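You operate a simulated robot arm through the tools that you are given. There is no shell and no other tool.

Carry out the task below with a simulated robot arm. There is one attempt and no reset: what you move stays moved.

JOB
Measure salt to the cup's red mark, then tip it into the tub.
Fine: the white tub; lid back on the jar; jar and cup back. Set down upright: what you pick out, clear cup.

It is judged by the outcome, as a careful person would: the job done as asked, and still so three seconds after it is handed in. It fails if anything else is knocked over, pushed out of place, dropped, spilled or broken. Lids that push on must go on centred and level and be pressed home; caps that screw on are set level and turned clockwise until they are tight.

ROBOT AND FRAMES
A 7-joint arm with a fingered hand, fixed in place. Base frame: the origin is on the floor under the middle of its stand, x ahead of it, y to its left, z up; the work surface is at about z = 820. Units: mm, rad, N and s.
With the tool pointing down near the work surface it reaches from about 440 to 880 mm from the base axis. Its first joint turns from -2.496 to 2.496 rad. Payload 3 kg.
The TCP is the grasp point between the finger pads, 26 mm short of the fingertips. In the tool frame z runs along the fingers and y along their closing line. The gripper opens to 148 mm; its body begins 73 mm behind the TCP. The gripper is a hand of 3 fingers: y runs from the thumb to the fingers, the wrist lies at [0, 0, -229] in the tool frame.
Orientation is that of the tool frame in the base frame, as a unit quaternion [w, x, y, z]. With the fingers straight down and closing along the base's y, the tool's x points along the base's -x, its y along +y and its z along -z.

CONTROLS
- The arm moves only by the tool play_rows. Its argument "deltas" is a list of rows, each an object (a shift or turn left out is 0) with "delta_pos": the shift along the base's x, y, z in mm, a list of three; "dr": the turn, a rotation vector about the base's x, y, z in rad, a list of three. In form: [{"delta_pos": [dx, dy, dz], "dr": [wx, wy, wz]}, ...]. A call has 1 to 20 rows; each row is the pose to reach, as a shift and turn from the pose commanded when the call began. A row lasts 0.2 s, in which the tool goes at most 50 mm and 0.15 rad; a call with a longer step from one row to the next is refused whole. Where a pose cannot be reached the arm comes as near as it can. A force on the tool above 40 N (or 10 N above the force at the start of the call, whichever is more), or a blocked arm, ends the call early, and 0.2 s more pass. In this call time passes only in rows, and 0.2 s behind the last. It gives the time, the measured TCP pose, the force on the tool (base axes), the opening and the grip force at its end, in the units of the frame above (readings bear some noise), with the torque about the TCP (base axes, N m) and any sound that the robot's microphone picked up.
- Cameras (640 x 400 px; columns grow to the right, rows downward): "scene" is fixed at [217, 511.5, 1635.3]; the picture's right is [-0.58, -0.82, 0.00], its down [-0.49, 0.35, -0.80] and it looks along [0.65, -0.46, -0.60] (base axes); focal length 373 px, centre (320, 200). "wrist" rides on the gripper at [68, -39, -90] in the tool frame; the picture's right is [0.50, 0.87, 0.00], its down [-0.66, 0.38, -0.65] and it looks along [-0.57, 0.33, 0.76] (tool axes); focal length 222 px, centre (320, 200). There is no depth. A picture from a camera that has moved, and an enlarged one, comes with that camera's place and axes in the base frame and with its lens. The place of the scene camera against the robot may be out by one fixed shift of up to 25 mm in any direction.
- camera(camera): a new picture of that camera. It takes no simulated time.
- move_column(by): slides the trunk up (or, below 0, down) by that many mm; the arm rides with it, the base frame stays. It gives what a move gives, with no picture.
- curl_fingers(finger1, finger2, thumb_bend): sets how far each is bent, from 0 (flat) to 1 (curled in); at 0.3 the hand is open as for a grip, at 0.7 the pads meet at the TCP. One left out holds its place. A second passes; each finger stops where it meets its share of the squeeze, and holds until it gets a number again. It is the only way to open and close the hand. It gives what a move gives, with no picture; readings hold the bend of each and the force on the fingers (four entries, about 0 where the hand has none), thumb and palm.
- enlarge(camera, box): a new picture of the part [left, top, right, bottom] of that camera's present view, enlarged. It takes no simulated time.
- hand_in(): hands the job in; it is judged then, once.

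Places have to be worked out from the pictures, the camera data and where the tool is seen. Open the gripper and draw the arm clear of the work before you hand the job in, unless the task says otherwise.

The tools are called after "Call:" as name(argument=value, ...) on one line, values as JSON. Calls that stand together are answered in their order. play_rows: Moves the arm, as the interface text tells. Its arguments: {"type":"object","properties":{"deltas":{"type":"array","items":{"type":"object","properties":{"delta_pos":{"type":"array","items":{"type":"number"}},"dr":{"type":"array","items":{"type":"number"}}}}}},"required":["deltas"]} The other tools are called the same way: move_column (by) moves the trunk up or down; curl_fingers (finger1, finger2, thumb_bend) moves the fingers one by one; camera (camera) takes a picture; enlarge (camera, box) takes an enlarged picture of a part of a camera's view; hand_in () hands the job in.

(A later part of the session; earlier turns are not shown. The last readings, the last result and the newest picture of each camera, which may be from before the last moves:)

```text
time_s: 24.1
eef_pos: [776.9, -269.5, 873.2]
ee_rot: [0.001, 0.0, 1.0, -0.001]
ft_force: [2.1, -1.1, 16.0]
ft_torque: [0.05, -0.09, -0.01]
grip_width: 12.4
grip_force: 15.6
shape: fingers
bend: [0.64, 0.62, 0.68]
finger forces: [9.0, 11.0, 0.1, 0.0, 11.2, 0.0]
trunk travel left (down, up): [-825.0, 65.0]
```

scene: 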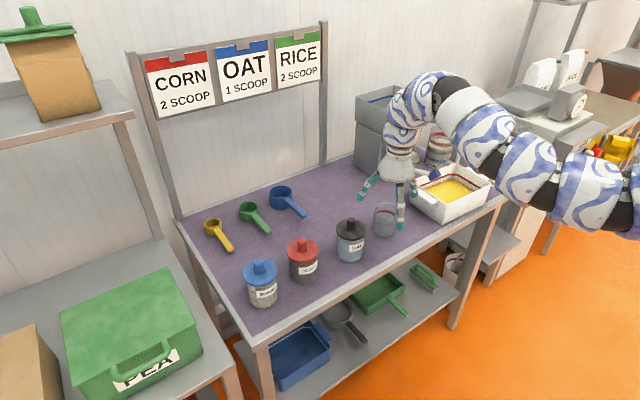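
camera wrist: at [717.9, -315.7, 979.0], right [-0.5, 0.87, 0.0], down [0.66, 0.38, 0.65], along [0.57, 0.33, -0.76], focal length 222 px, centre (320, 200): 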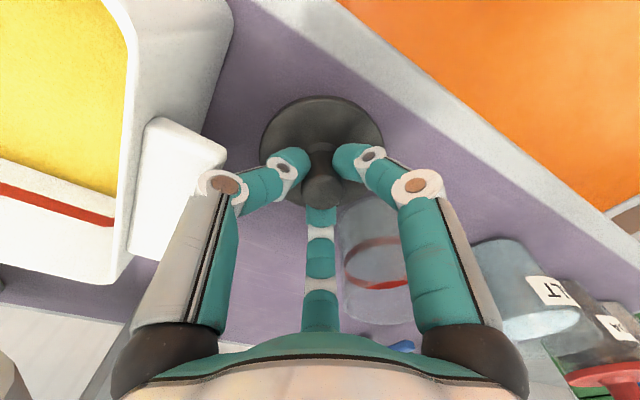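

Contact with the table at TCP z 873 (16 N up). I'll back off 2 mm to relieve the pressure, then open the fingers.

Call:
play_rows(deltas=[{"delta_pos": [0, 0, 2]}])

Call:
curl_fingers(finger1=0.54, finger2=0.54, thumb_bend=0.57)

Call:
camera(camera="wrist")

Call:
enlarge(camera="scene", box=[370, 180, 450, 240])

```text
time_s: 24.6
eef_pos: [777.5, -269.3, 873.8]
ee_rot: [0.0, 0.0, 1.0, 0.0]
ft_force: [3.5, -3.1, 10.4]
ft_torque: [-0.09, -0.09, 0.04]
grip_width: 12.1
grip_force: 14.2
shape: fingers
bend: [0.64, 0.62, 0.68]
finger forces: [7.4, 10.3, 0.1, 0.1, 10.9, 0.0]
trunk travel left (down, up): [-825.0, 65.0]
```

```text
time_s: 25.6
eef_pos: [776.2, -269.6, 873.5]
ee_rot: [0.0, -0.001, 1.0, 0.0]
ft_force: [-0.6, 0.4, 0.3]
ft_torque: [-0.04, 0.03, 0.03]
grip_width: 44.9
grip_force: 0.4
shape: fingers
bend: [0.54, 0.54, 0.56]
finger forces: [0.0, 0.1, 0.0, 0.1, 0.3, 0.0]
trunk travel left (down, up): [-825.0, 65.0]
```

```text
taken
camera wrist: at [709.8, -309.0, 963.7], right [-0.5, 0.87, 0.0], down [0.66, 0.38, 0.65], along [0.57, 0.33, -0.76], focal length 222 px, centre (320, 200)
```

wrist: 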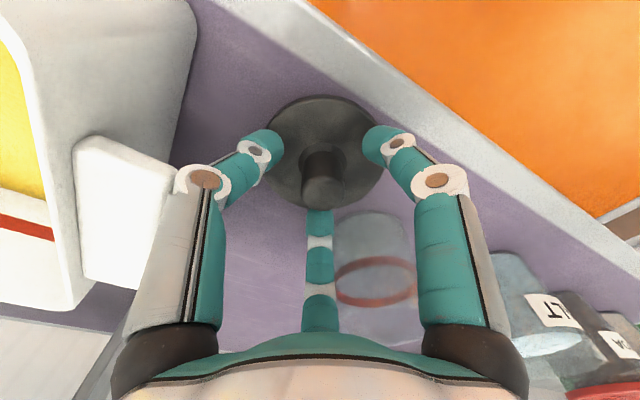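

```text
6.67 times, centred on (410, 210) of scene
camera zoom: at [217.0, 511.5, 1635.3], right [-0.58, -0.82, 0.0], down [-0.49, 0.35, -0.8], along [0.65, -0.46, -0.6], focal length 2485 px, centre (-280, 133)
```

zoom: 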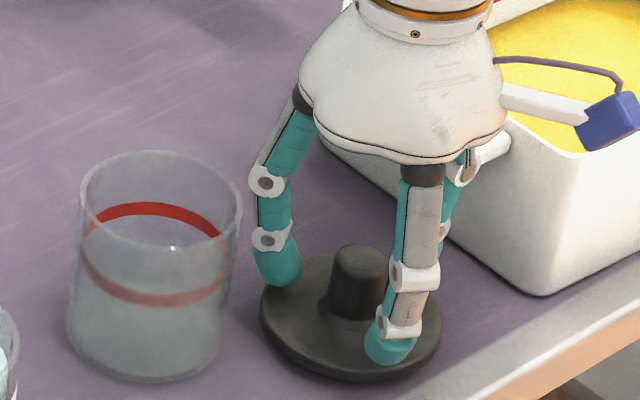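

The lid stands upright on the table at about (777, -270). I'll raise straight up, then move back over the front of the table to test the sideways pouring orientation in free air.

Call:
play_rows(deltas=[{"delta_pos": [0, 0, 20]}, {"delta_pos": [0, 0, 60]}, {"delta_pos": [0, 0, 105]}, {"delta_pos": [0, 0, 150]}, {"delta_pos": [0, 0, 180]}, {"delta_pos": [-20, 35, 180]}, {"delta_pos": [-40, 75, 180]}, {"delta_pos": [-60, 115, 180]}, {"delta_pos": [-76, 150, 180]}])

Call:
enlarge(camera="scene", box=[320, 130, 520, 255])

```text
time_s: 27.6
eef_pos: [700.3, -118.3, 1054.1]
ee_rot: [0.0, 0.0, 1.0, -0.001]
ft_force: [-0.5, -1.2, 0.0]
ft_torque: [-0.05, -0.01, -0.01]
grip_width: 45.5
grip_force: 0.2
shape: fingers
bend: [0.54, 0.54, 0.56]
finger forces: [0.1, 0.1, 0.1, 0.0, 0.1, 0.1]
trunk travel left (down, up): [-825.0, 65.0]
```

```text
3.20 times, centred on (420, 192) of scene
camera zoom: at [217.0, 511.5, 1635.3], right [-0.58, -0.82, 0.0], down [-0.49, 0.35, -0.8], along [0.65, -0.46, -0.6], focal length 1193 px, centre (0, 224)
```

zoom: 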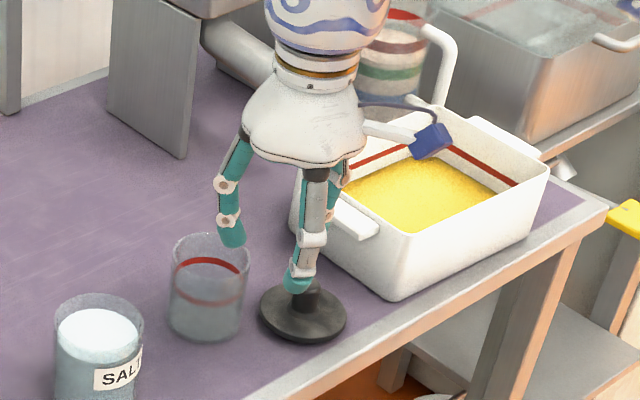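

Now I'll rotate the hand in free air to the horizontal orientation, with the fingers pointing +x, thumb up and camera on the right.

Call:
play_rows(deltas=[{"dr": [-0.0806, -0.0806, 0.0806]}, {"dr": [-0.1612, -0.1612, 0.1612]}, {"dr": [-0.2418, -0.2418, 0.2418]}, {"dr": [-0.3224, -0.3224, 0.3224]}, {"dr": [-0.403, -0.403, 0.403]}, {"dr": [-0.4836, -0.4836, 0.4836]}, {"dr": [-0.5642, -0.5642, 0.5642]}, {"dr": [-0.6448, -0.6448, 0.6448]}, {"dr": [-0.7254, -0.7254, 0.7254]}, {"dr": [-0.806, -0.806, 0.806]}, {"dr": [-0.8866, -0.8866, 0.8866]}, {"dr": [-0.9672, -0.9672, 0.9672]}, {"dr": [-1.0478, -1.0478, 1.0478]}, {"dr": [-1.1284, -1.1284, 1.1284]}, {"dr": [-1.2092, -1.2092, 1.2092]}])

Call:
camera(camera="scene")

Call:
camera(camera="wrist")

```text
time_s: 30.8
eef_pos: [700.5, -121.8, 1053.1]
ee_rot: [0.501, -0.5, 0.499, -0.5]
ft_force: [-0.3, -0.5, -0.8]
ft_torque: [0.01, 0.02, -0.02]
grip_width: 45.6
grip_force: 0.1
shape: fingers
bend: [0.54, 0.54, 0.56]
finger forces: [0.0, 0.0, 0.0, 0.0, 0.1, 0.0]
trunk travel left (down, up): [-825.0, 65.0]
```

```text
taken
```

scene: 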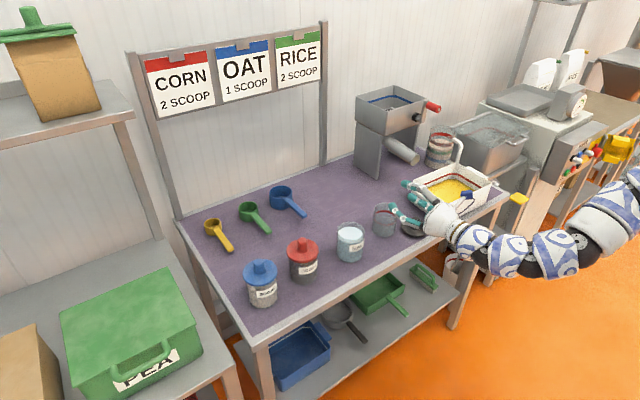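

```text
taken
camera wrist: at [611.7, -188.1, 1092.3], right [0.0, -0.5, -0.87], down [-0.65, 0.65, -0.38], along [0.76, 0.57, -0.33], focal length 222 px, centre (320, 200)
```

wrist: 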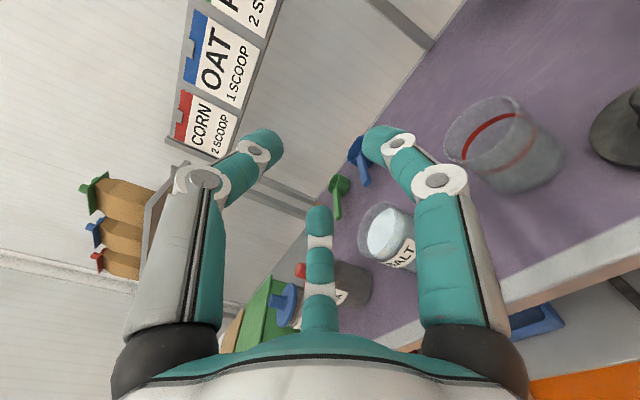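

The horizontal orientation is reachable. I'll test the pouring roll in free air, tipping the top toward +y by about 110°, to be sure the wrist can do it.

Call:
play_rows(deltas=[{"dr": [-0.14, 0, 0]}, {"dr": [-0.28, 0, 0]}, {"dr": [-0.42, 0, 0]}, {"dr": [-0.56, 0, 0]}, {"dr": [-0.7, 0, 0]}, {"dr": [-0.84, 0, 0]}, {"dr": [-0.98, 0, 0]}, {"dr": [-1.12, 0, 0]}, {"dr": [-1.26, 0, 0]}, {"dr": [-1.4, 0, 0]}, {"dr": [-1.54, 0, 0]}, {"dr": [-1.68, 0, 0]}, {"dr": [-1.82, 0, 0]}, {"dr": [-1.94, 0, 0]}])

Call:
camera(camera="scene")

Call:
camera(camera="wrist")

```text
time_s: 33.8
eef_pos: [699.7, -120.1, 1053.9]
ee_rot: [0.13, 0.695, 0.131, 0.695]
ft_force: [1.4, -0.2, 0.3]
ft_torque: [-0.03, 0.0, -0.03]
grip_width: 45.8
grip_force: 0.2
shape: fingers
bend: [0.54, 0.54, 0.56]
finger forces: [0.0, 0.1, 0.0, 0.1, 0.0, 0.0]
trunk travel left (down, up): [-825.0, 65.0]
```

```text
taken
```

scene: 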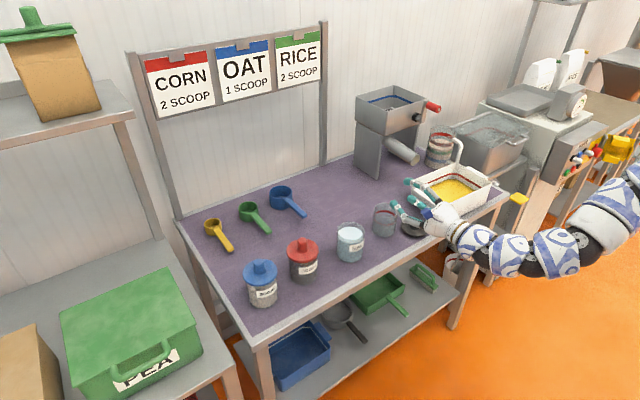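

```text
taken
camera wrist: at [610.0, -60.3, 1103.6], right [0.0, -0.63, 0.78], down [-0.65, -0.59, -0.47], along [0.76, -0.51, -0.41], focal length 222 px, centre (320, 200)
```

wrist: 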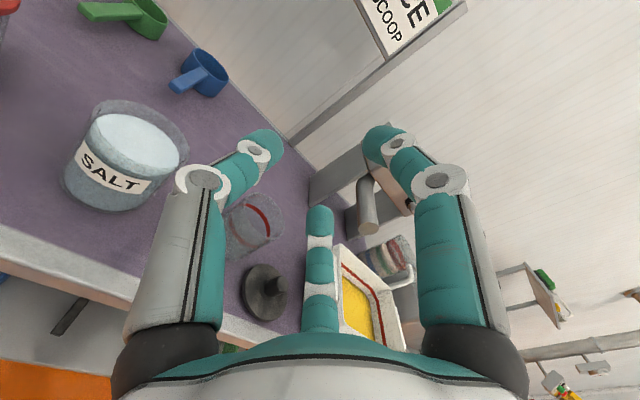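

The roll works with no limits hit, so pouring toward +y is feasible and this view sees into the jar and cup. I'll roll back upright, open the fingers for the jar with the thumb flatter, and look again.

Call:
play_rows(deltas=[{"dr": [0.14, 0, 0]}, {"dr": [0.28, 0, 0]}, {"dr": [0.42, 0, 0]}, {"dr": [0.56, 0, 0]}, {"dr": [0.7, 0, 0]}, {"dr": [0.84, 0, 0]}, {"dr": [0.98, 0, 0]}, {"dr": [1.12, 0, 0]}, {"dr": [1.26, 0, 0]}, {"dr": [1.4, 0, 0]}, {"dr": [1.54, 0, 0]}, {"dr": [1.68, 0, 0]}, {"dr": [1.82, 0, 0]}, {"dr": [1.94, 0, 0]}])

Call:
curl_fingers(finger1=0.3, finger2=0.3, thumb_bend=0.1)

Call:
camera(camera="wrist")

Call:
enlarge(camera="scene", box=[320, 160, 520, 285])

```text
time_s: 36.8
eef_pos: [702.1, -120.5, 1054.0]
ee_rot: [0.501, -0.5, 0.501, -0.499]
ft_force: [0.7, -0.2, 0.3]
ft_torque: [0.01, 0.01, 0.0]
grip_width: 45.6
grip_force: 0.1
shape: fingers
bend: [0.54, 0.54, 0.56]
finger forces: [0.0, 0.0, 0.0, 0.0, 0.1, 0.0]
trunk travel left (down, up): [-825.0, 65.0]
```

```text
time_s: 37.8
eef_pos: [701.4, -120.6, 1052.7]
ee_rot: [0.5, -0.5, 0.5, -0.5]
ft_force: [0.1, 0.4, 0.0]
ft_torque: [0.02, 0.02, 0.0]
grip_width: 146.8
grip_force: 0.1
shape: fingers
bend: [0.3, 0.3, 0.1]
finger forces: [0.1, 0.1, 0.0, 0.1, 0.1, 0.0]
trunk travel left (down, up): [-825.0, 65.0]
```

```text
taken
camera wrist: at [612.1, -188.0, 1092.8], right [0.0, -0.5, -0.87], down [-0.65, 0.66, -0.38], along [0.76, 0.57, -0.33], focal length 222 px, centre (320, 200)
```

wrist: 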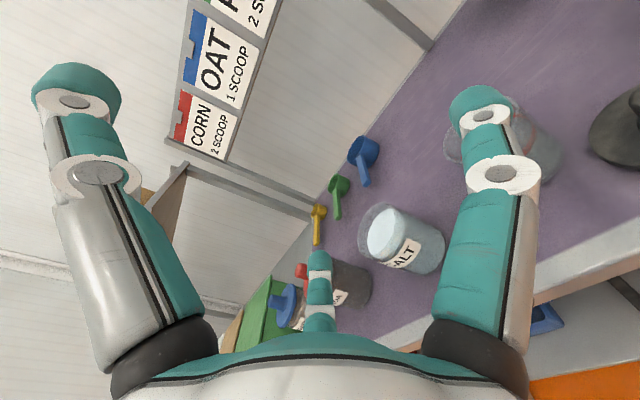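

```text
3.20 times, centred on (420, 222) of scene
camera zoom: at [217.0, 511.5, 1635.3], right [-0.58, -0.82, 0.0], down [-0.49, 0.35, -0.8], along [0.65, -0.46, -0.6], focal length 1193 px, centre (0, 128)
```

zoom: 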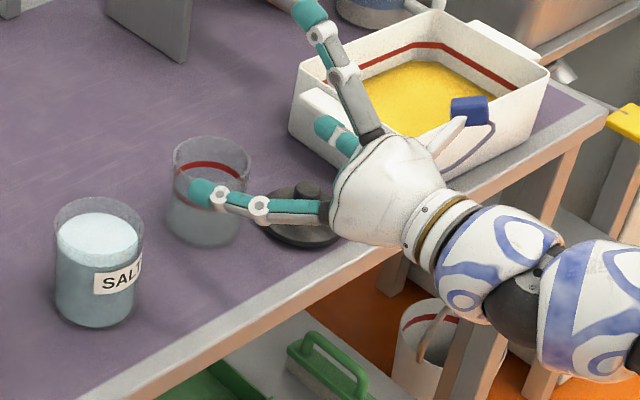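

Next I'll position in front of the salt jar: shift to y -31.5, then descend to z 890 with the fingertips still short of the jar.

Call:
play_rows(deltas=[{"delta_pos": [0, 30, 0]}, {"delta_pos": [0, 60, 0]}, {"delta_pos": [0, 89, 0]}, {"delta_pos": [0, 89, -35]}, {"delta_pos": [0, 89, -70]}, {"delta_pos": [0, 89, -105]}, {"delta_pos": [0, 89, -140]}, {"delta_pos": [0, 89, -163]}])

Call:
camera(camera="wrist")

Call:
enlarge(camera="scene", box=[290, 170, 490, 295])

```text
time_s: 39.5
eef_pos: [700.0, -32.0, 892.2]
ee_rot: [0.5, -0.5, 0.5, -0.5]
ft_force: [-0.1, 0.3, 0.5]
ft_torque: [-0.03, 0.02, 0.01]
grip_width: 146.8
grip_force: 0.0
shape: fingers
bend: [0.3, 0.3, 0.1]
finger forces: [0.0, 0.1, 0.0, 0.1, 0.1, 0.0]
trunk travel left (down, up): [-825.0, 65.0]
```

```text
taken
camera wrist: at [609.5, -99.3, 931.4], right [0.0, -0.5, -0.87], down [-0.65, 0.65, -0.38], along [0.76, 0.57, -0.33], focal length 222 px, centre (320, 200)
```

wrist: 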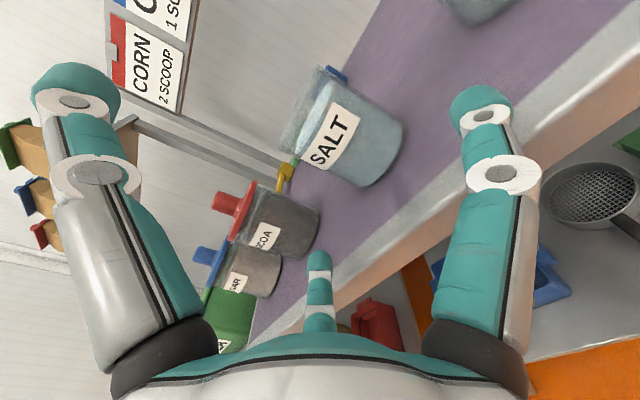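

```text
3.20 times, centred on (390, 232) of scene
camera zoom: at [217.0, 511.5, 1635.3], right [-0.58, -0.82, 0.0], down [-0.49, 0.35, -0.8], along [0.65, -0.46, -0.6], focal length 1193 px, centre (96, 96)
```

zoom: 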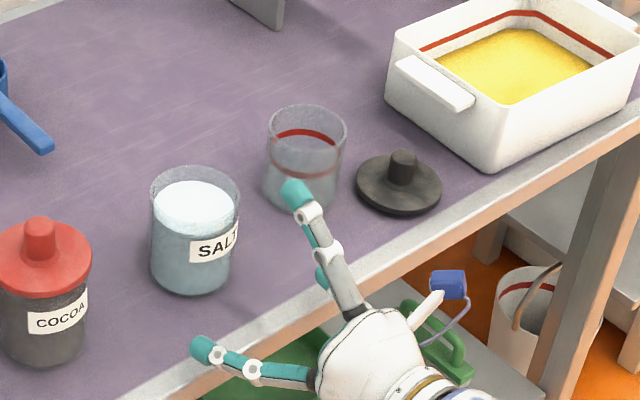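

Enlarging the wrist view will let me measure the jar's position and its height relative to the hand.

Call:
enlarge(camera="wrist", box=[270, 55, 430, 195])

```text
2.86 times, centred on (350, 125) of wrist
camera zoom: at [609.5, -99.3, 931.4], right [0.0, -0.5, -0.87], down [-0.65, 0.65, -0.38], along [0.76, 0.57, -0.33], focal length 635 px, centre (234, 414)
```

zoom: 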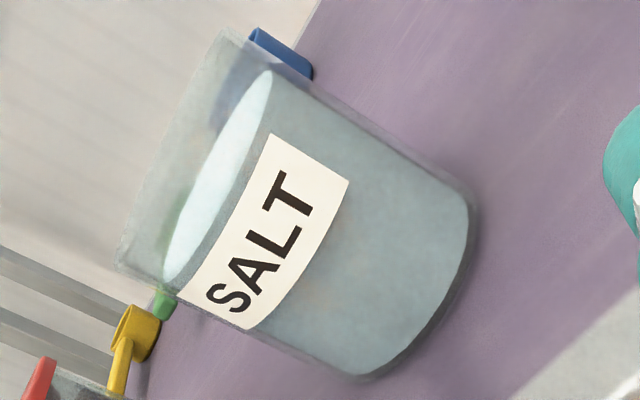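

The jar's axis is near y -33, its rim near z 915 and it is about 79 mm across. I'll advance 111 mm so it sits between the two fingers.

Call:
play_rows(deltas=[{"delta_pos": [25, 0, -1]}, {"delta_pos": [50, -0.5, -2]}, {"delta_pos": [75, -0.5, -2]}, {"delta_pos": [95, -0.5, -2]}, {"delta_pos": [111, -0.5, -2]}])

Call:
camera(camera="wrist")

Call:
enlarge(camera="scene", box=[290, 170, 450, 280])

```text
time_s: 40.8
eef_pos: [809.9, -25.8, 890.9]
ee_rot: [-0.501, 0.501, -0.499, 0.498]
ft_force: [0.4, -0.5, 0.9]
ft_torque: [0.23, 0.04, 0.46]
grip_width: 147.3
grip_force: 1.3
shape: fingers
bend: [0.3, 0.27, 0.1]
finger forces: [0.0, 3.1, 0.0, 0.1, 0.0, 0.1]
trunk travel left (down, up): [-825.0, 65.0]
```

```text
taken
camera wrist: at [720.9, -93.9, 928.9], right [0.0, -0.5, -0.87], down [-0.66, 0.65, -0.38], along [0.75, 0.57, -0.33], focal length 222 px, centre (320, 200)
```

wrist: 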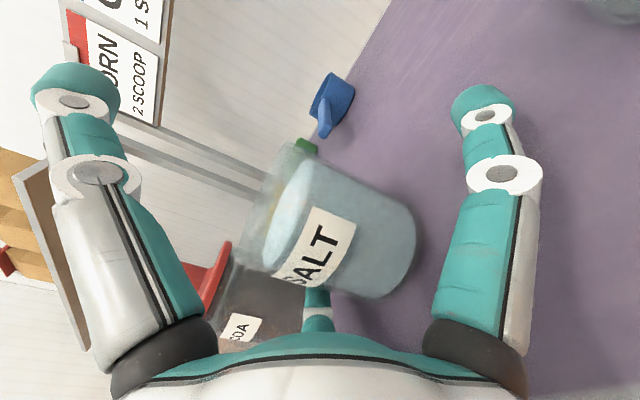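

```text
3.64 times, centred on (370, 225) of scene
camera zoom: at [217.0, 511.5, 1635.3], right [-0.58, -0.82, 0.0], down [-0.49, 0.35, -0.8], along [0.65, -0.46, -0.6], focal length 1356 px, centre (138, 109)
```

zoom: 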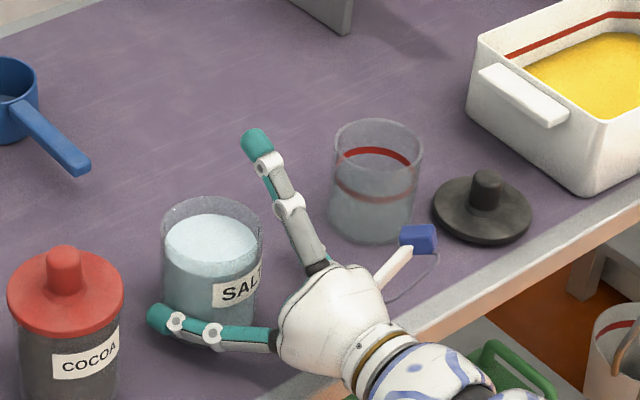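

Finger2 reads a contact and the hand is deflected about +6 mm in y, and the jar looks shifted. I'll look closely before doing anything else.

Call:
enlarge(camera="wrist", box=[200, 100, 520, 360])

Call:
enlarge(camera="scene", box=[280, 200, 390, 290])

Call:
camera(camera="scene")

```text
1.54 times, centred on (360, 230) of wrist
camera zoom: at [720.9, -93.9, 928.9], right [0.0, -0.5, -0.87], down [-0.66, 0.65, -0.38], along [0.75, 0.57, -0.33], focal length 342 px, centre (258, 154)
```

zoom: 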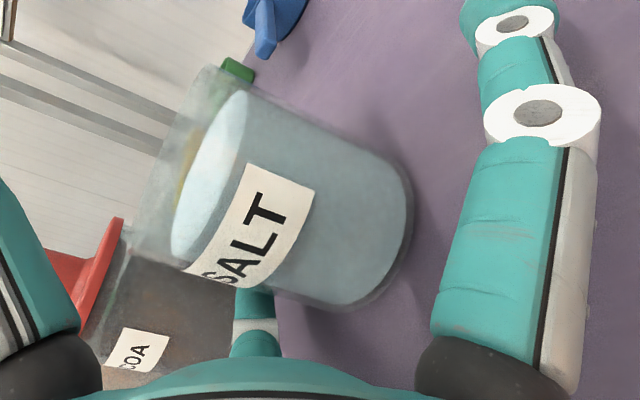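

```text
4.44 times, centred on (335, 245) of scene
camera zoom: at [217.0, 511.5, 1635.3], right [-0.58, -0.82, 0.0], down [-0.49, 0.35, -0.8], along [0.65, -0.46, -0.6], focal length 1657 px, centre (253, 0)
```

zoom: 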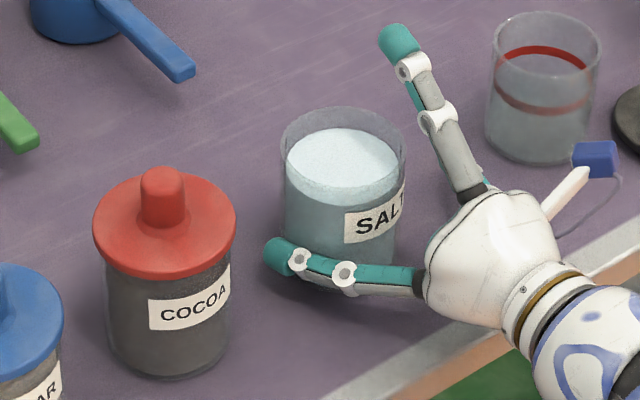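

```text
taken
```

scene: 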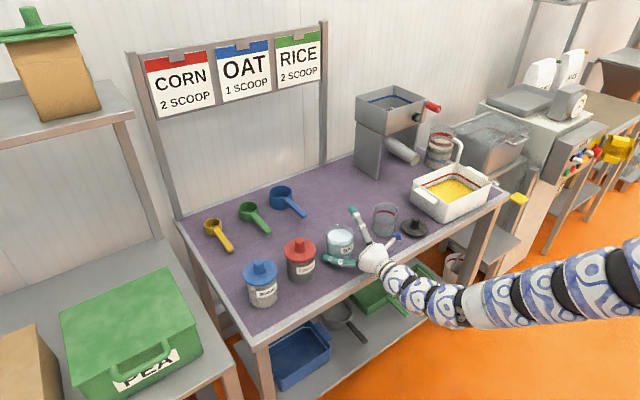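

The jar seems to have been nudged about 30 mm toward +y against finger2; it is upright and nothing spilled. I'll hold still for a moment and re-read the pose and forces.

Call:
play_rows(deltas=[{"delta_pos": [0, 0, 0]}])

Call:
camera(camera="wrist")

```text
time_s: 41.1
eef_pos: [810.4, -31.4, 888.9]
ee_rot: [0.5, -0.5, 0.5, -0.5]
ft_force: [0.3, 0.1, 0.5]
ft_torque: [0.02, 0.01, 0.01]
grip_width: 147.6
grip_force: 0.1
shape: fingers
bend: [0.3, 0.29, 0.1]
finger forces: [0.0, 0.6, 0.0, 0.0, 0.0, 0.0]
trunk travel left (down, up): [-825.0, 65.0]
```

```text
taken
camera wrist: at [721.0, -99.0, 928.2], right [0.0, -0.5, -0.87], down [-0.65, 0.66, -0.38], along [0.76, 0.57, -0.33], focal length 222 px, centre (320, 200)
```

wrist: 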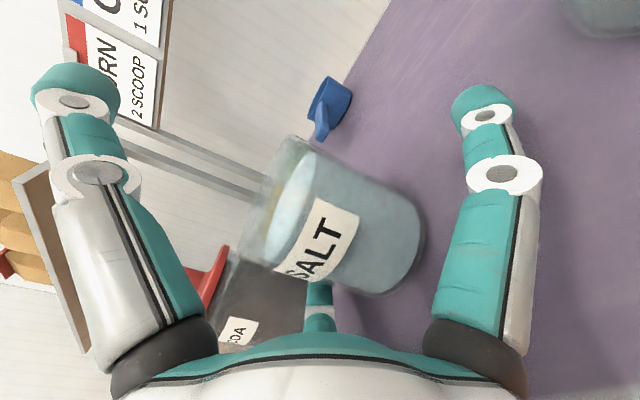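

The hand has settled back to y -31, so the arm made a transient sideways swing during that advance. From now on I'll move slower near objects. First I'll measure where the jar is.

Call:
enlarge(camera="wrist", box=[230, 120, 440, 310])

Call:
enlarge(camera="scene", box=[310, 200, 400, 290])

```text
2.11 times, centred on (335, 215) of wrist
camera zoom: at [721.0, -99.0, 928.2], right [0.0, -0.5, -0.87], down [-0.65, 0.66, -0.38], along [0.76, 0.57, -0.33], focal length 468 px, centre (288, 168)
```

zoom: 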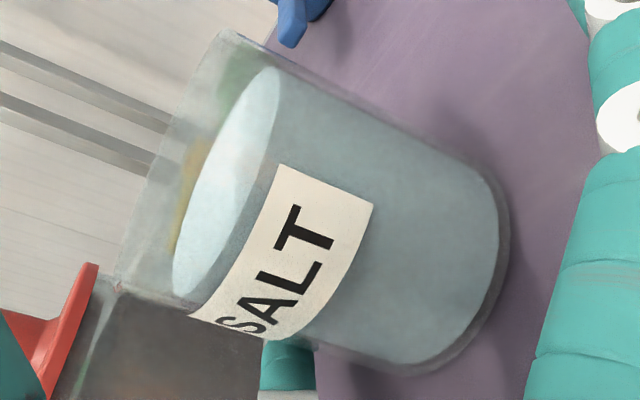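

```text
4.44 times, centred on (355, 245) of scene
camera zoom: at [217.0, 511.5, 1635.3], right [-0.58, -0.82, 0.0], down [-0.49, 0.35, -0.8], along [0.65, -0.46, -0.6], focal length 1657 px, centre (164, 0)
```

zoom: 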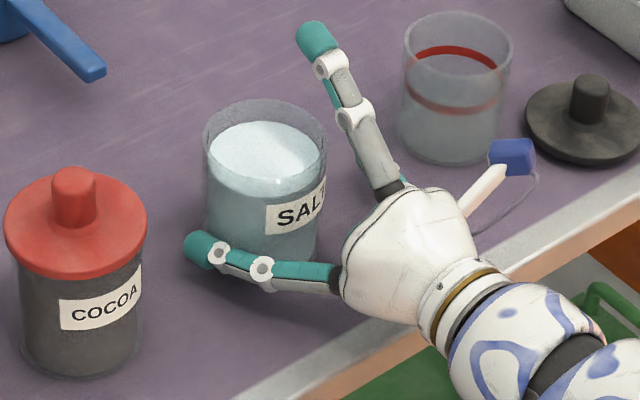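

The jar now stands at about (823, -8). I'll shift the hand in small, slow steps to centre on it, moving +y first so finger2 backs away from the jar.

Call:
play_rows(deltas=[{"delta_pos": [0, 5, 0]}, {"delta_pos": [0, 10, 0]}, {"delta_pos": [0, 16, 0]}, {"delta_pos": [0, 23, 0]}, {"delta_pos": [0, 23, 0]}])

Call:
camera(camera="wrist")

```text
time_s: 42.4
eef_pos: [811.1, -9.3, 887.7]
ee_rot: [0.5, -0.5, 0.5, -0.5]
ft_force: [-0.2, 0.2, 0.3]
ft_torque: [0.01, -0.03, 0.02]
grip_width: 147.2
grip_force: 0.1
shape: fingers
bend: [0.3, 0.3, 0.1]
finger forces: [0.1, 0.0, 0.1, 0.1, 0.0, 0.0]
trunk travel left (down, up): [-825.0, 65.0]
```

```text
taken
camera wrist: at [721.7, -76.7, 927.4], right [0.0, -0.5, -0.87], down [-0.65, 0.66, -0.38], along [0.76, 0.57, -0.33], focal length 222 px, centre (320, 200)
```

wrist: 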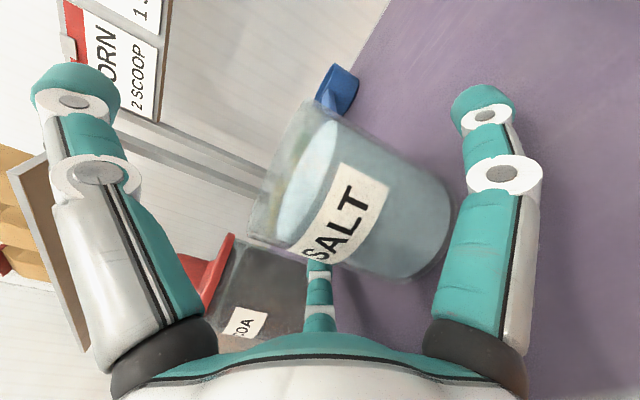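

The jar is at (822, -8) and the hand at (811, -9). I'll advance 11 mm slowly so the jar axis lies on the grasp point.

Call:
play_rows(deltas=[{"delta_pos": [4, 0.5, 0]}, {"delta_pos": [8, 1, 0]}, {"delta_pos": [11, 1, 0]}, {"delta_pos": [11, 1, 0]}])

Call:
curl_fingers(finger1=0.38, finger2=0.38)

Call:
camera(camera="wrist")

Call:
enlarge(camera="scene", box=[310, 200, 400, 290])

```text
time_s: 43.4
eef_pos: [823.0, -7.3, 889.6]
ee_rot: [0.5, -0.5, 0.501, -0.5]
ft_force: [-0.7, -0.6, -1.4]
ft_torque: [0.01, -0.01, 0.03]
grip_width: 147.3
grip_force: 0.1
shape: fingers
bend: [0.3, 0.3, 0.1]
finger forces: [0.1, 0.0, 0.0, 0.0, 0.0, 0.1]
trunk travel left (down, up): [-825.0, 65.0]
```

```text
time_s: 44.4
eef_pos: [822.1, -7.7, 889.0]
ee_rot: [-0.5, 0.501, -0.5, 0.499]
ft_force: [-0.2, 0.2, -0.4]
ft_torque: [0.01, -0.04, -0.02]
grip_width: 135.9
grip_force: 0.2
shape: fingers
bend: [0.38, 0.38, 0.1]
finger forces: [0.0, 0.1, 0.1, 0.0, 0.0, 0.0]
trunk travel left (down, up): [-825.0, 65.0]
```

```text
taken
camera wrist: at [732.9, -75.8, 928.3], right [0.0, -0.5, -0.87], down [-0.65, 0.66, -0.38], along [0.76, 0.57, -0.33], focal length 222 px, centre (320, 200)
```

wrist: 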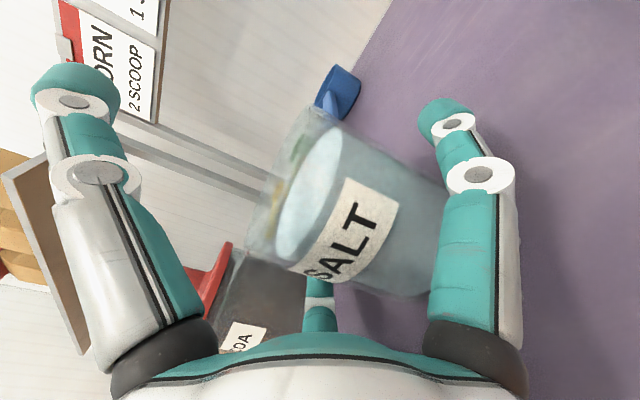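

```text
4.44 times, centred on (355, 245) of scene
camera zoom: at [217.0, 511.5, 1635.3], right [-0.58, -0.82, 0.0], down [-0.49, 0.35, -0.8], along [0.65, -0.46, -0.6], focal length 1657 px, centre (164, 0)
```

zoom: 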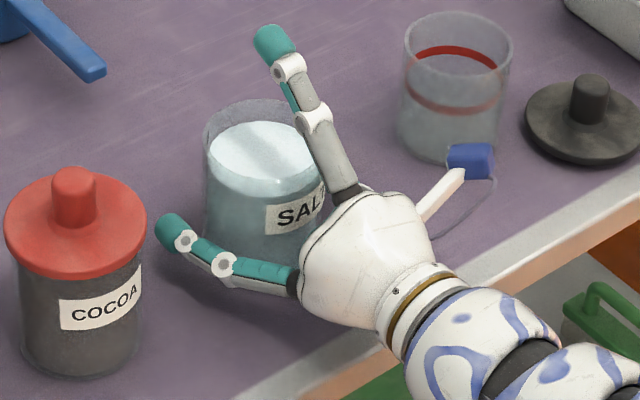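

The jar is nicely between the fingers. Closing both now to grip it.

Call:
curl_fingers(finger1=0.52, finger2=0.52)

Call:
camera(camera="wrist")

Call:
enlarge(camera="scene", box=[310, 200, 400, 290])

```text
time_s: 45.4
eef_pos: [822.8, -6.4, 889.1]
ee_rot: [-0.499, 0.5, -0.5, 0.501]
ft_force: [0.2, 0.5, 0.5]
ft_torque: [-0.05, -0.02, 0.01]
grip_width: 119.6
grip_force: 2.7
shape: fingers
bend: [0.49, 0.49, 0.1]
finger forces: [2.7, 3.7, 0.0, 0.0, 0.0, 0.0]
trunk travel left (down, up): [-825.0, 65.0]
```

```text
taken
camera wrist: at [733.0, -75.7, 928.1], right [0.0, -0.5, -0.87], down [-0.65, 0.66, -0.38], along [0.76, 0.57, -0.33], focal length 222 px, centre (320, 200)
```

wrist: 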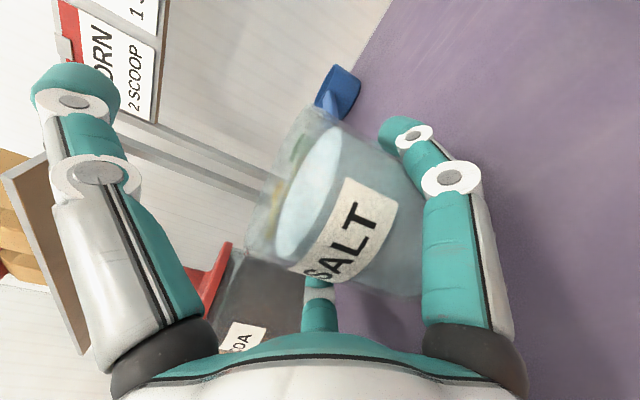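

```text
4.44 times, centred on (355, 245) of scene
camera zoom: at [217.0, 511.5, 1635.3], right [-0.58, -0.82, 0.0], down [-0.49, 0.35, -0.8], along [0.65, -0.46, -0.6], focal length 1657 px, centre (164, 0)
```

zoom: 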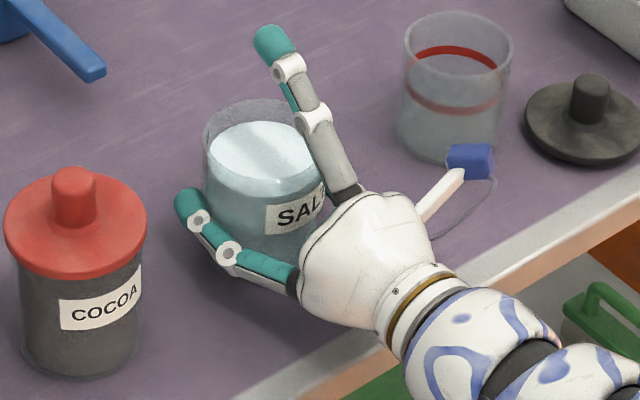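

Both fingers touch evenly at bend 0.49. I'll squeeze to full hold before lifting.

Call:
curl_fingers(finger1=0.8, finger2=0.8)

Call:
camera(camera="wrist")

Call:
enlarge(camera="scene", box=[310, 200, 400, 290])

```text
time_s: 46.4
eef_pos: [822.3, -8.0, 888.4]
ee_rot: [-0.5, 0.5, -0.5, 0.5]
ft_force: [0.8, 0.5, -3.5]
ft_torque: [-0.01, 0.0, 0.0]
grip_width: 109.9
grip_force: 14.2
shape: fingers
bend: [0.46, 0.51, 0.1]
finger forces: [14.2, 14.1, 0.0, 0.1, 0.1, 0.0]
trunk travel left (down, up): [-825.0, 65.0]
```

```text
taken
camera wrist: at [733.2, -75.8, 928.1], right [0.0, -0.5, -0.87], down [-0.65, 0.66, -0.38], along [0.76, 0.57, -0.33], focal length 222 px, centre (320, 200)
```

wrist: 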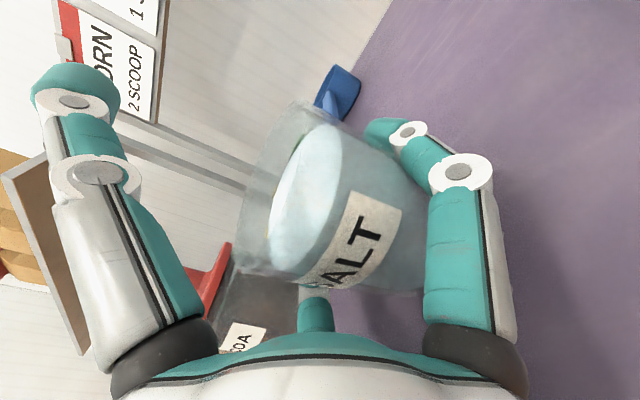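

```text
4.44 times, centred on (355, 245) of scene
camera zoom: at [217.0, 511.5, 1635.3], right [-0.58, -0.82, 0.0], down [-0.49, 0.35, -0.8], along [0.65, -0.46, -0.6], focal length 1657 px, centre (164, 0)
```

zoom: 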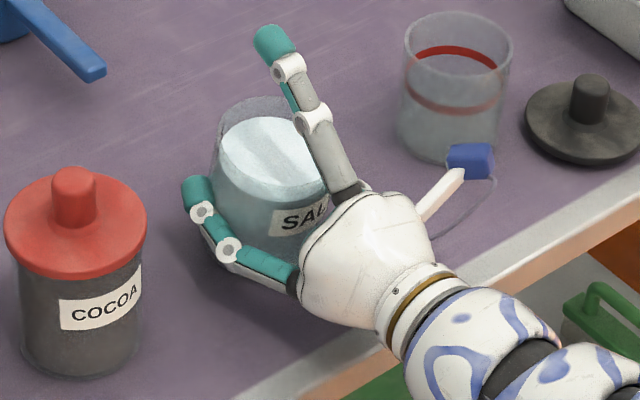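

The grip is firm (14 N each side), but the squeeze has tilted the jar a little. I'll look closer to judge the tilt.

Call:
enlarge(camera="wrist", box=[200, 80, 460, 320])

Call:
enlarge(camera="scene", box=[325, 210, 375, 270])

```text
1.67 times, centred on (330, 200) of wrist
camera zoom: at [733.2, -75.8, 928.1], right [0.0, -0.5, -0.87], down [-0.65, 0.66, -0.38], along [0.76, 0.57, -0.33], focal length 370 px, centre (303, 200)
```

zoom: 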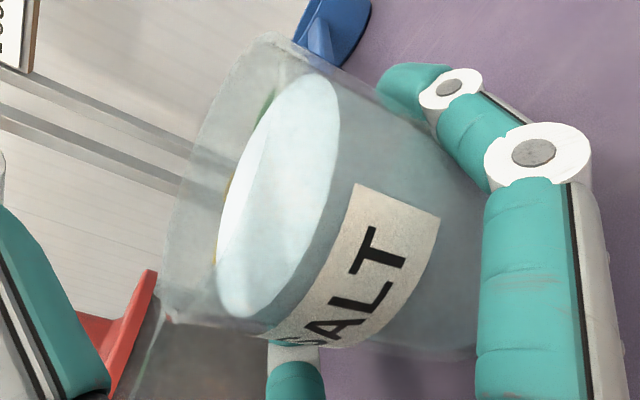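

```text
6.67 times, centred on (350, 240) of scene
camera zoom: at [217.0, 511.5, 1635.3], right [-0.58, -0.82, 0.0], down [-0.49, 0.35, -0.8], along [0.65, -0.46, -0.6], focal length 2485 px, centre (120, -67)
```

zoom: 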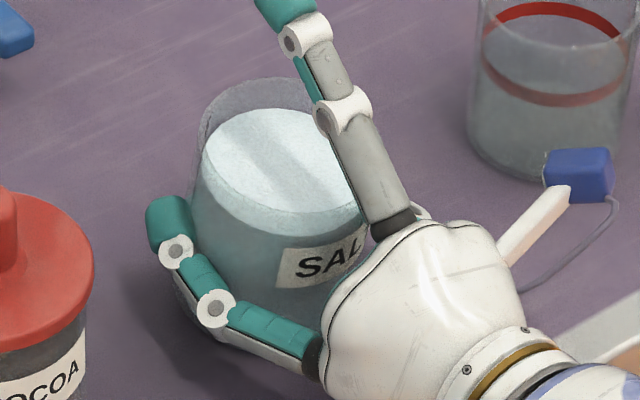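

The jar leans about 8° because both fingers saturated and lost centring stiffness. I'll ease off so it sits flat again, then regrip with a moderate matched command.

Call:
curl_fingers(finger1=0.5, finger2=0.5)

Call:
enlarge(camera="wrist", box=[200, 80, 460, 320])

Call:
curl_fingers(finger1=0.44, finger2=0.44)

Call:
enlarge(camera="wrist", box=[200, 80, 460, 320])

Call:
enlarge(camera="scene", box=[310, 200, 400, 290])

```text
time_s: 47.4
eef_pos: [823.2, -8.5, 889.7]
ee_rot: [0.5, -0.499, 0.5, -0.5]
ft_force: [1.8, 0.3, 0.1]
ft_torque: [-0.01, -0.05, -0.01]
grip_width: 119.8
grip_force: 1.6
shape: fingers
bend: [0.49, 0.49, 0.1]
finger forces: [1.6, 1.9, 0.1, 0.0, 0.0, 0.0]
trunk travel left (down, up): [-825.0, 65.0]
```

```text
1.67 times, centred on (330, 200) of wrist
camera zoom: at [733.1, -75.7, 928.3], right [0.0, -0.5, -0.87], down [-0.65, 0.66, -0.38], along [0.76, 0.57, -0.33], focal length 370 px, centre (303, 200)
```

zoom: 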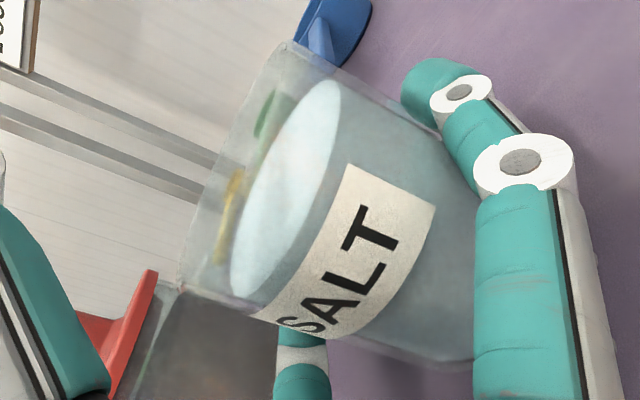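

```text
time_s: 48.4
eef_pos: [822.8, -7.0, 889.5]
ee_rot: [0.5, -0.5, 0.5, -0.5]
ft_force: [-1.5, 0.9, 0.5]
ft_torque: [0.03, 0.0, -0.04]
grip_width: 126.6
grip_force: 0.1
shape: fingers
bend: [0.44, 0.44, 0.1]
finger forces: [0.0, 0.0, 0.0, 0.1, 0.0, 0.0]
trunk travel left (down, up): [-825.0, 65.0]
```

```text
1.67 times, centred on (330, 200) of wrist
camera zoom: at [732.9, -75.8, 928.3], right [0.0, -0.5, -0.87], down [-0.65, 0.66, -0.38], along [0.76, 0.57, -0.33], focal length 370 px, centre (303, 200)
```

zoom: 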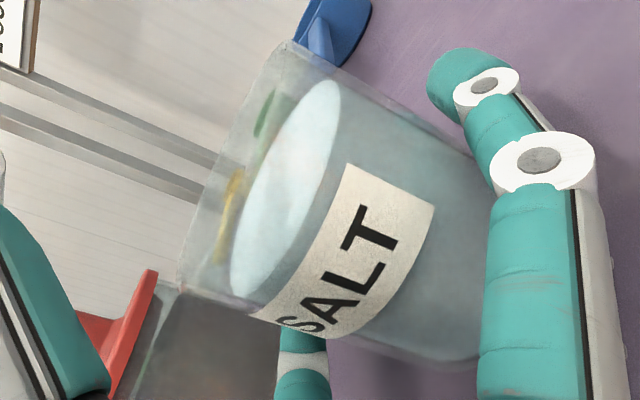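

```text
4.44 times, centred on (355, 245) of scene
camera zoom: at [217.0, 511.5, 1635.3], right [-0.58, -0.82, 0.0], down [-0.49, 0.35, -0.8], along [0.65, -0.46, -0.6], focal length 1657 px, centre (164, 0)
```

zoom: 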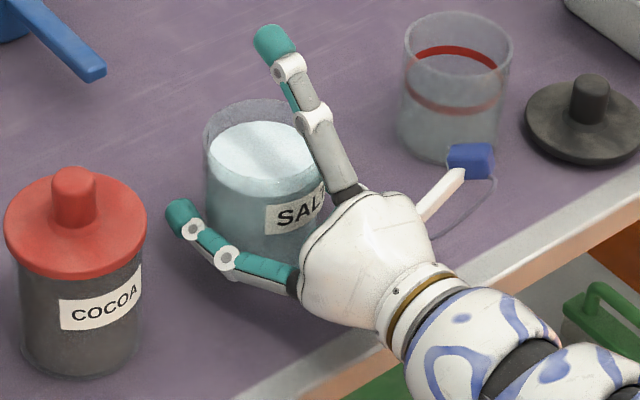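

The jar is upright again at the same spot. I'll regrip with 0.58 on both fingers, below saturation so they keep centring stiffness.

Call:
curl_fingers(finger1=0.56, finger2=0.56)

Call:
enlarge(camera="wrist", box=[200, 80, 460, 320])

Call:
enlarge(camera="scene", box=[310, 200, 400, 290])

```text
time_s: 49.4
eef_pos: [823.1, -8.1, 889.4]
ee_rot: [-0.499, 0.501, -0.5, 0.5]
ft_force: [0.9, -0.5, 0.6]
ft_torque: [-0.01, 0.05, 0.02]
grip_width: 118.3
grip_force: 6.3
shape: fingers
bend: [0.5, 0.5, 0.1]
finger forces: [6.4, 6.5, 0.0, 0.0, 0.0, 0.0]
trunk travel left (down, up): [-825.0, 65.0]
```

```text
1.67 times, centred on (330, 200) of wrist
camera zoom: at [733.2, -75.8, 928.0], right [0.0, -0.5, -0.87], down [-0.65, 0.66, -0.38], along [0.76, 0.57, -0.33], focal length 370 px, centre (303, 200)
```

zoom: 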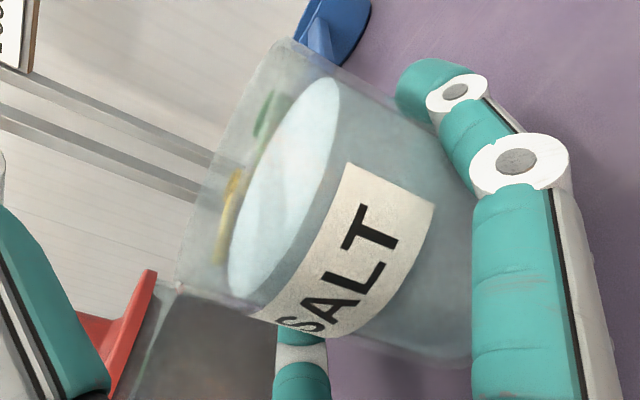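

```text
4.44 times, centred on (355, 245) of scene
camera zoom: at [217.0, 511.5, 1635.3], right [-0.58, -0.82, 0.0], down [-0.49, 0.35, -0.8], along [0.65, -0.46, -0.6], focal length 1657 px, centre (164, 0)
```

zoom: 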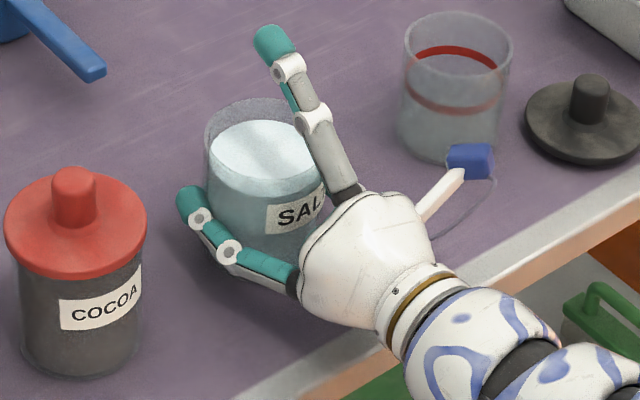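

Even and upright at 6.4 N each. I'll add a bit more squeeze, still below saturation.

Call:
curl_fingers(finger1=0.61, finger2=0.61)

Call:
enlarge(camera="wrist", box=[200, 80, 460, 320])

```text
time_s: 50.4
eef_pos: [822.9, -7.9, 887.0]
ee_rot: [-0.499, 0.5, -0.5, 0.501]
ft_force: [0.1, -0.6, -5.0]
ft_torque: [-0.01, 0.04, 0.02]
grip_width: 114.8
grip_force: 10.9
shape: fingers
bend: [0.51, 0.52, 0.1]
finger forces: [10.7, 10.9, 0.0, 0.1, 0.0, 0.1]
trunk travel left (down, up): [-825.0, 65.0]
```

```text
1.67 times, centred on (330, 200) of wrist
camera zoom: at [733.2, -75.8, 928.0], right [0.0, -0.5, -0.87], down [-0.65, 0.66, -0.38], along [0.76, 0.57, -0.33], focal length 370 px, centre (303, 200)
```

zoom: 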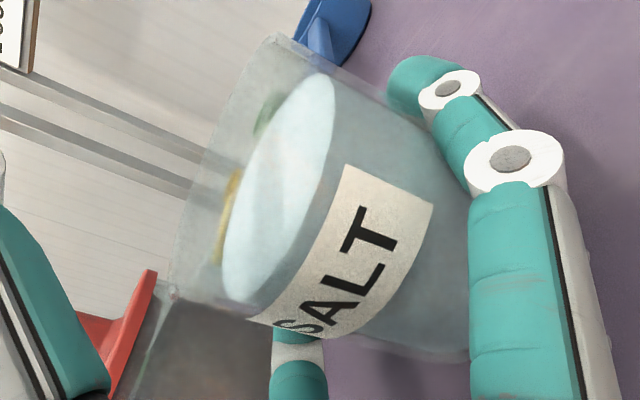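

The hand now carries about 5 N of jar weight and the jar looks upright. I'll lift slowly and watch for slipping or rotation.

Call:
play_rows(deltas=[{"delta_pos": [0, 0, 2]}, {"delta_pos": [0, 0, 5]}, {"delta_pos": [0, 0, 9]}, {"delta_pos": [0, 0, 14]}, {"delta_pos": [0, 0, 20]}])

Call:
enlarge(camera="wrist", box=[200, 80, 460, 320])

Call:
enlarge(camera="scene", box=[310, 190, 400, 280])

```text
time_s: 51.5
eef_pos: [822.7, -8.0, 906.7]
ee_rot: [0.5, -0.5, 0.501, -0.5]
ft_force: [0.1, -0.3, -4.3]
ft_torque: [-0.01, 0.02, 0.0]
grip_width: 114.5
grip_force: 10.2
shape: fingers
bend: [0.51, 0.52, 0.1]
finger forces: [10.7, 10.9, 0.0, 0.1, 0.0, 0.0]
trunk travel left (down, up): [-825.0, 65.0]
```

```text
1.67 times, centred on (330, 200) of wrist
camera zoom: at [732.9, -75.7, 947.1], right [0.0, -0.5, -0.87], down [-0.65, 0.66, -0.38], along [0.76, 0.57, -0.33], focal length 370 px, centre (303, 200)
```

zoom: 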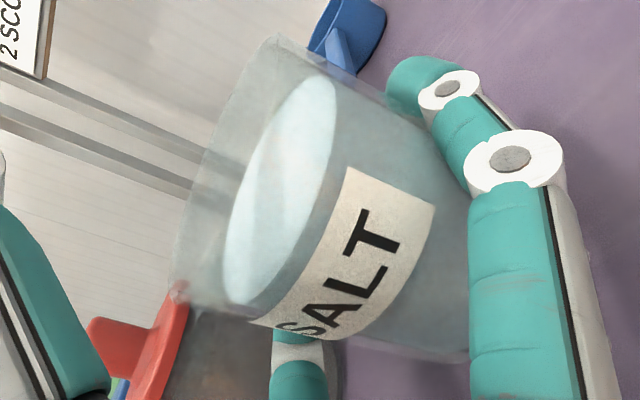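

```text
4.44 times, centred on (355, 235) of scene
camera zoom: at [217.0, 511.5, 1635.3], right [-0.58, -0.82, 0.0], down [-0.49, 0.35, -0.8], along [0.65, -0.46, -0.6], focal length 1657 px, centre (164, 44)
```

zoom: 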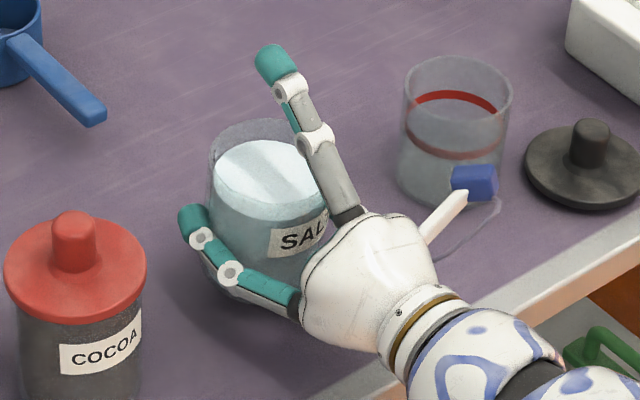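

The jar lifts cleanly, upright and without slip. I'll raise it further in moderate steps, to clear the cup with the jar's base.

Call:
play_rows(deltas=[{"delta_pos": [0, 0, 12]}, {"delta_pos": [0, 0, 25]}, {"delta_pos": [0, 0, 38]}, {"delta_pos": [0, 0, 51]}, {"delta_pos": [0, 0, 64]}, {"delta_pos": [0, 0, 77]}, {"delta_pos": [0, 0, 90]}, {"delta_pos": [0, 0, 103]}, {"delta_pos": [0, 0, 113]}])

Call:
camera(camera="wrist")

Call:
enlarge(camera="scene", box=[280, 150, 480, 290])

```text
time_s: 53.5
eef_pos: [822.7, -7.1, 1020.0]
ee_rot: [0.5, -0.499, 0.501, -0.5]
ft_force: [0.0, 0.1, -5.1]
ft_torque: [0.01, 0.0, 0.0]
grip_width: 114.2
grip_force: 10.8
shape: fingers
bend: [0.51, 0.52, 0.1]
finger forces: [11.3, 10.9, 0.0, 0.1, 0.0, 0.0]
trunk travel left (down, up): [-825.0, 65.0]
```

```text
taken
camera wrist: at [733.4, -74.5, 1059.3], right [0.0, -0.5, -0.87], down [-0.65, 0.66, -0.38], along [0.76, 0.57, -0.33], focal length 222 px, centre (320, 200)
```

wrist: 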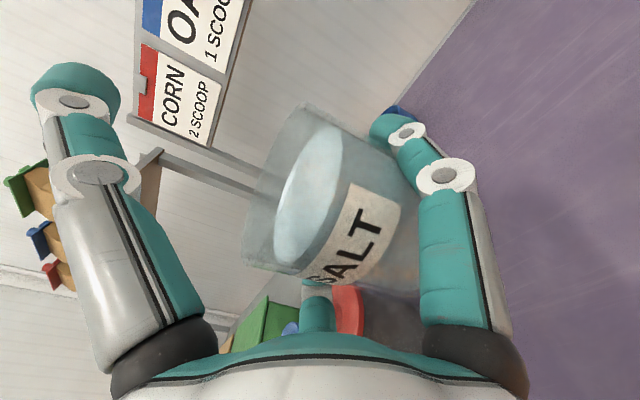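

```text
2.86 times, centred on (380, 220) of scene
camera zoom: at [217.0, 511.5, 1635.3], right [-0.58, -0.82, 0.0], down [-0.49, 0.35, -0.8], along [0.65, -0.46, -0.6], focal length 1065 px, centre (149, 143)
```

zoom: 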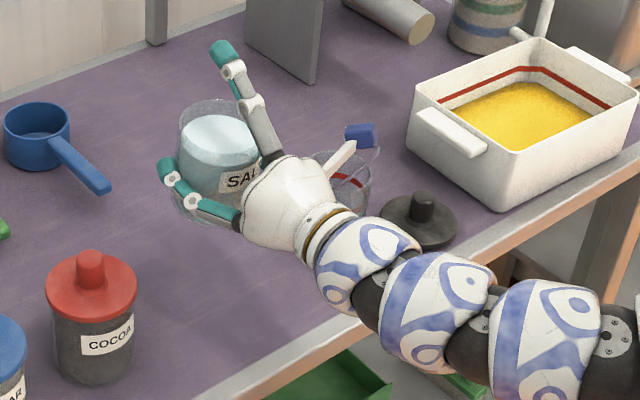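

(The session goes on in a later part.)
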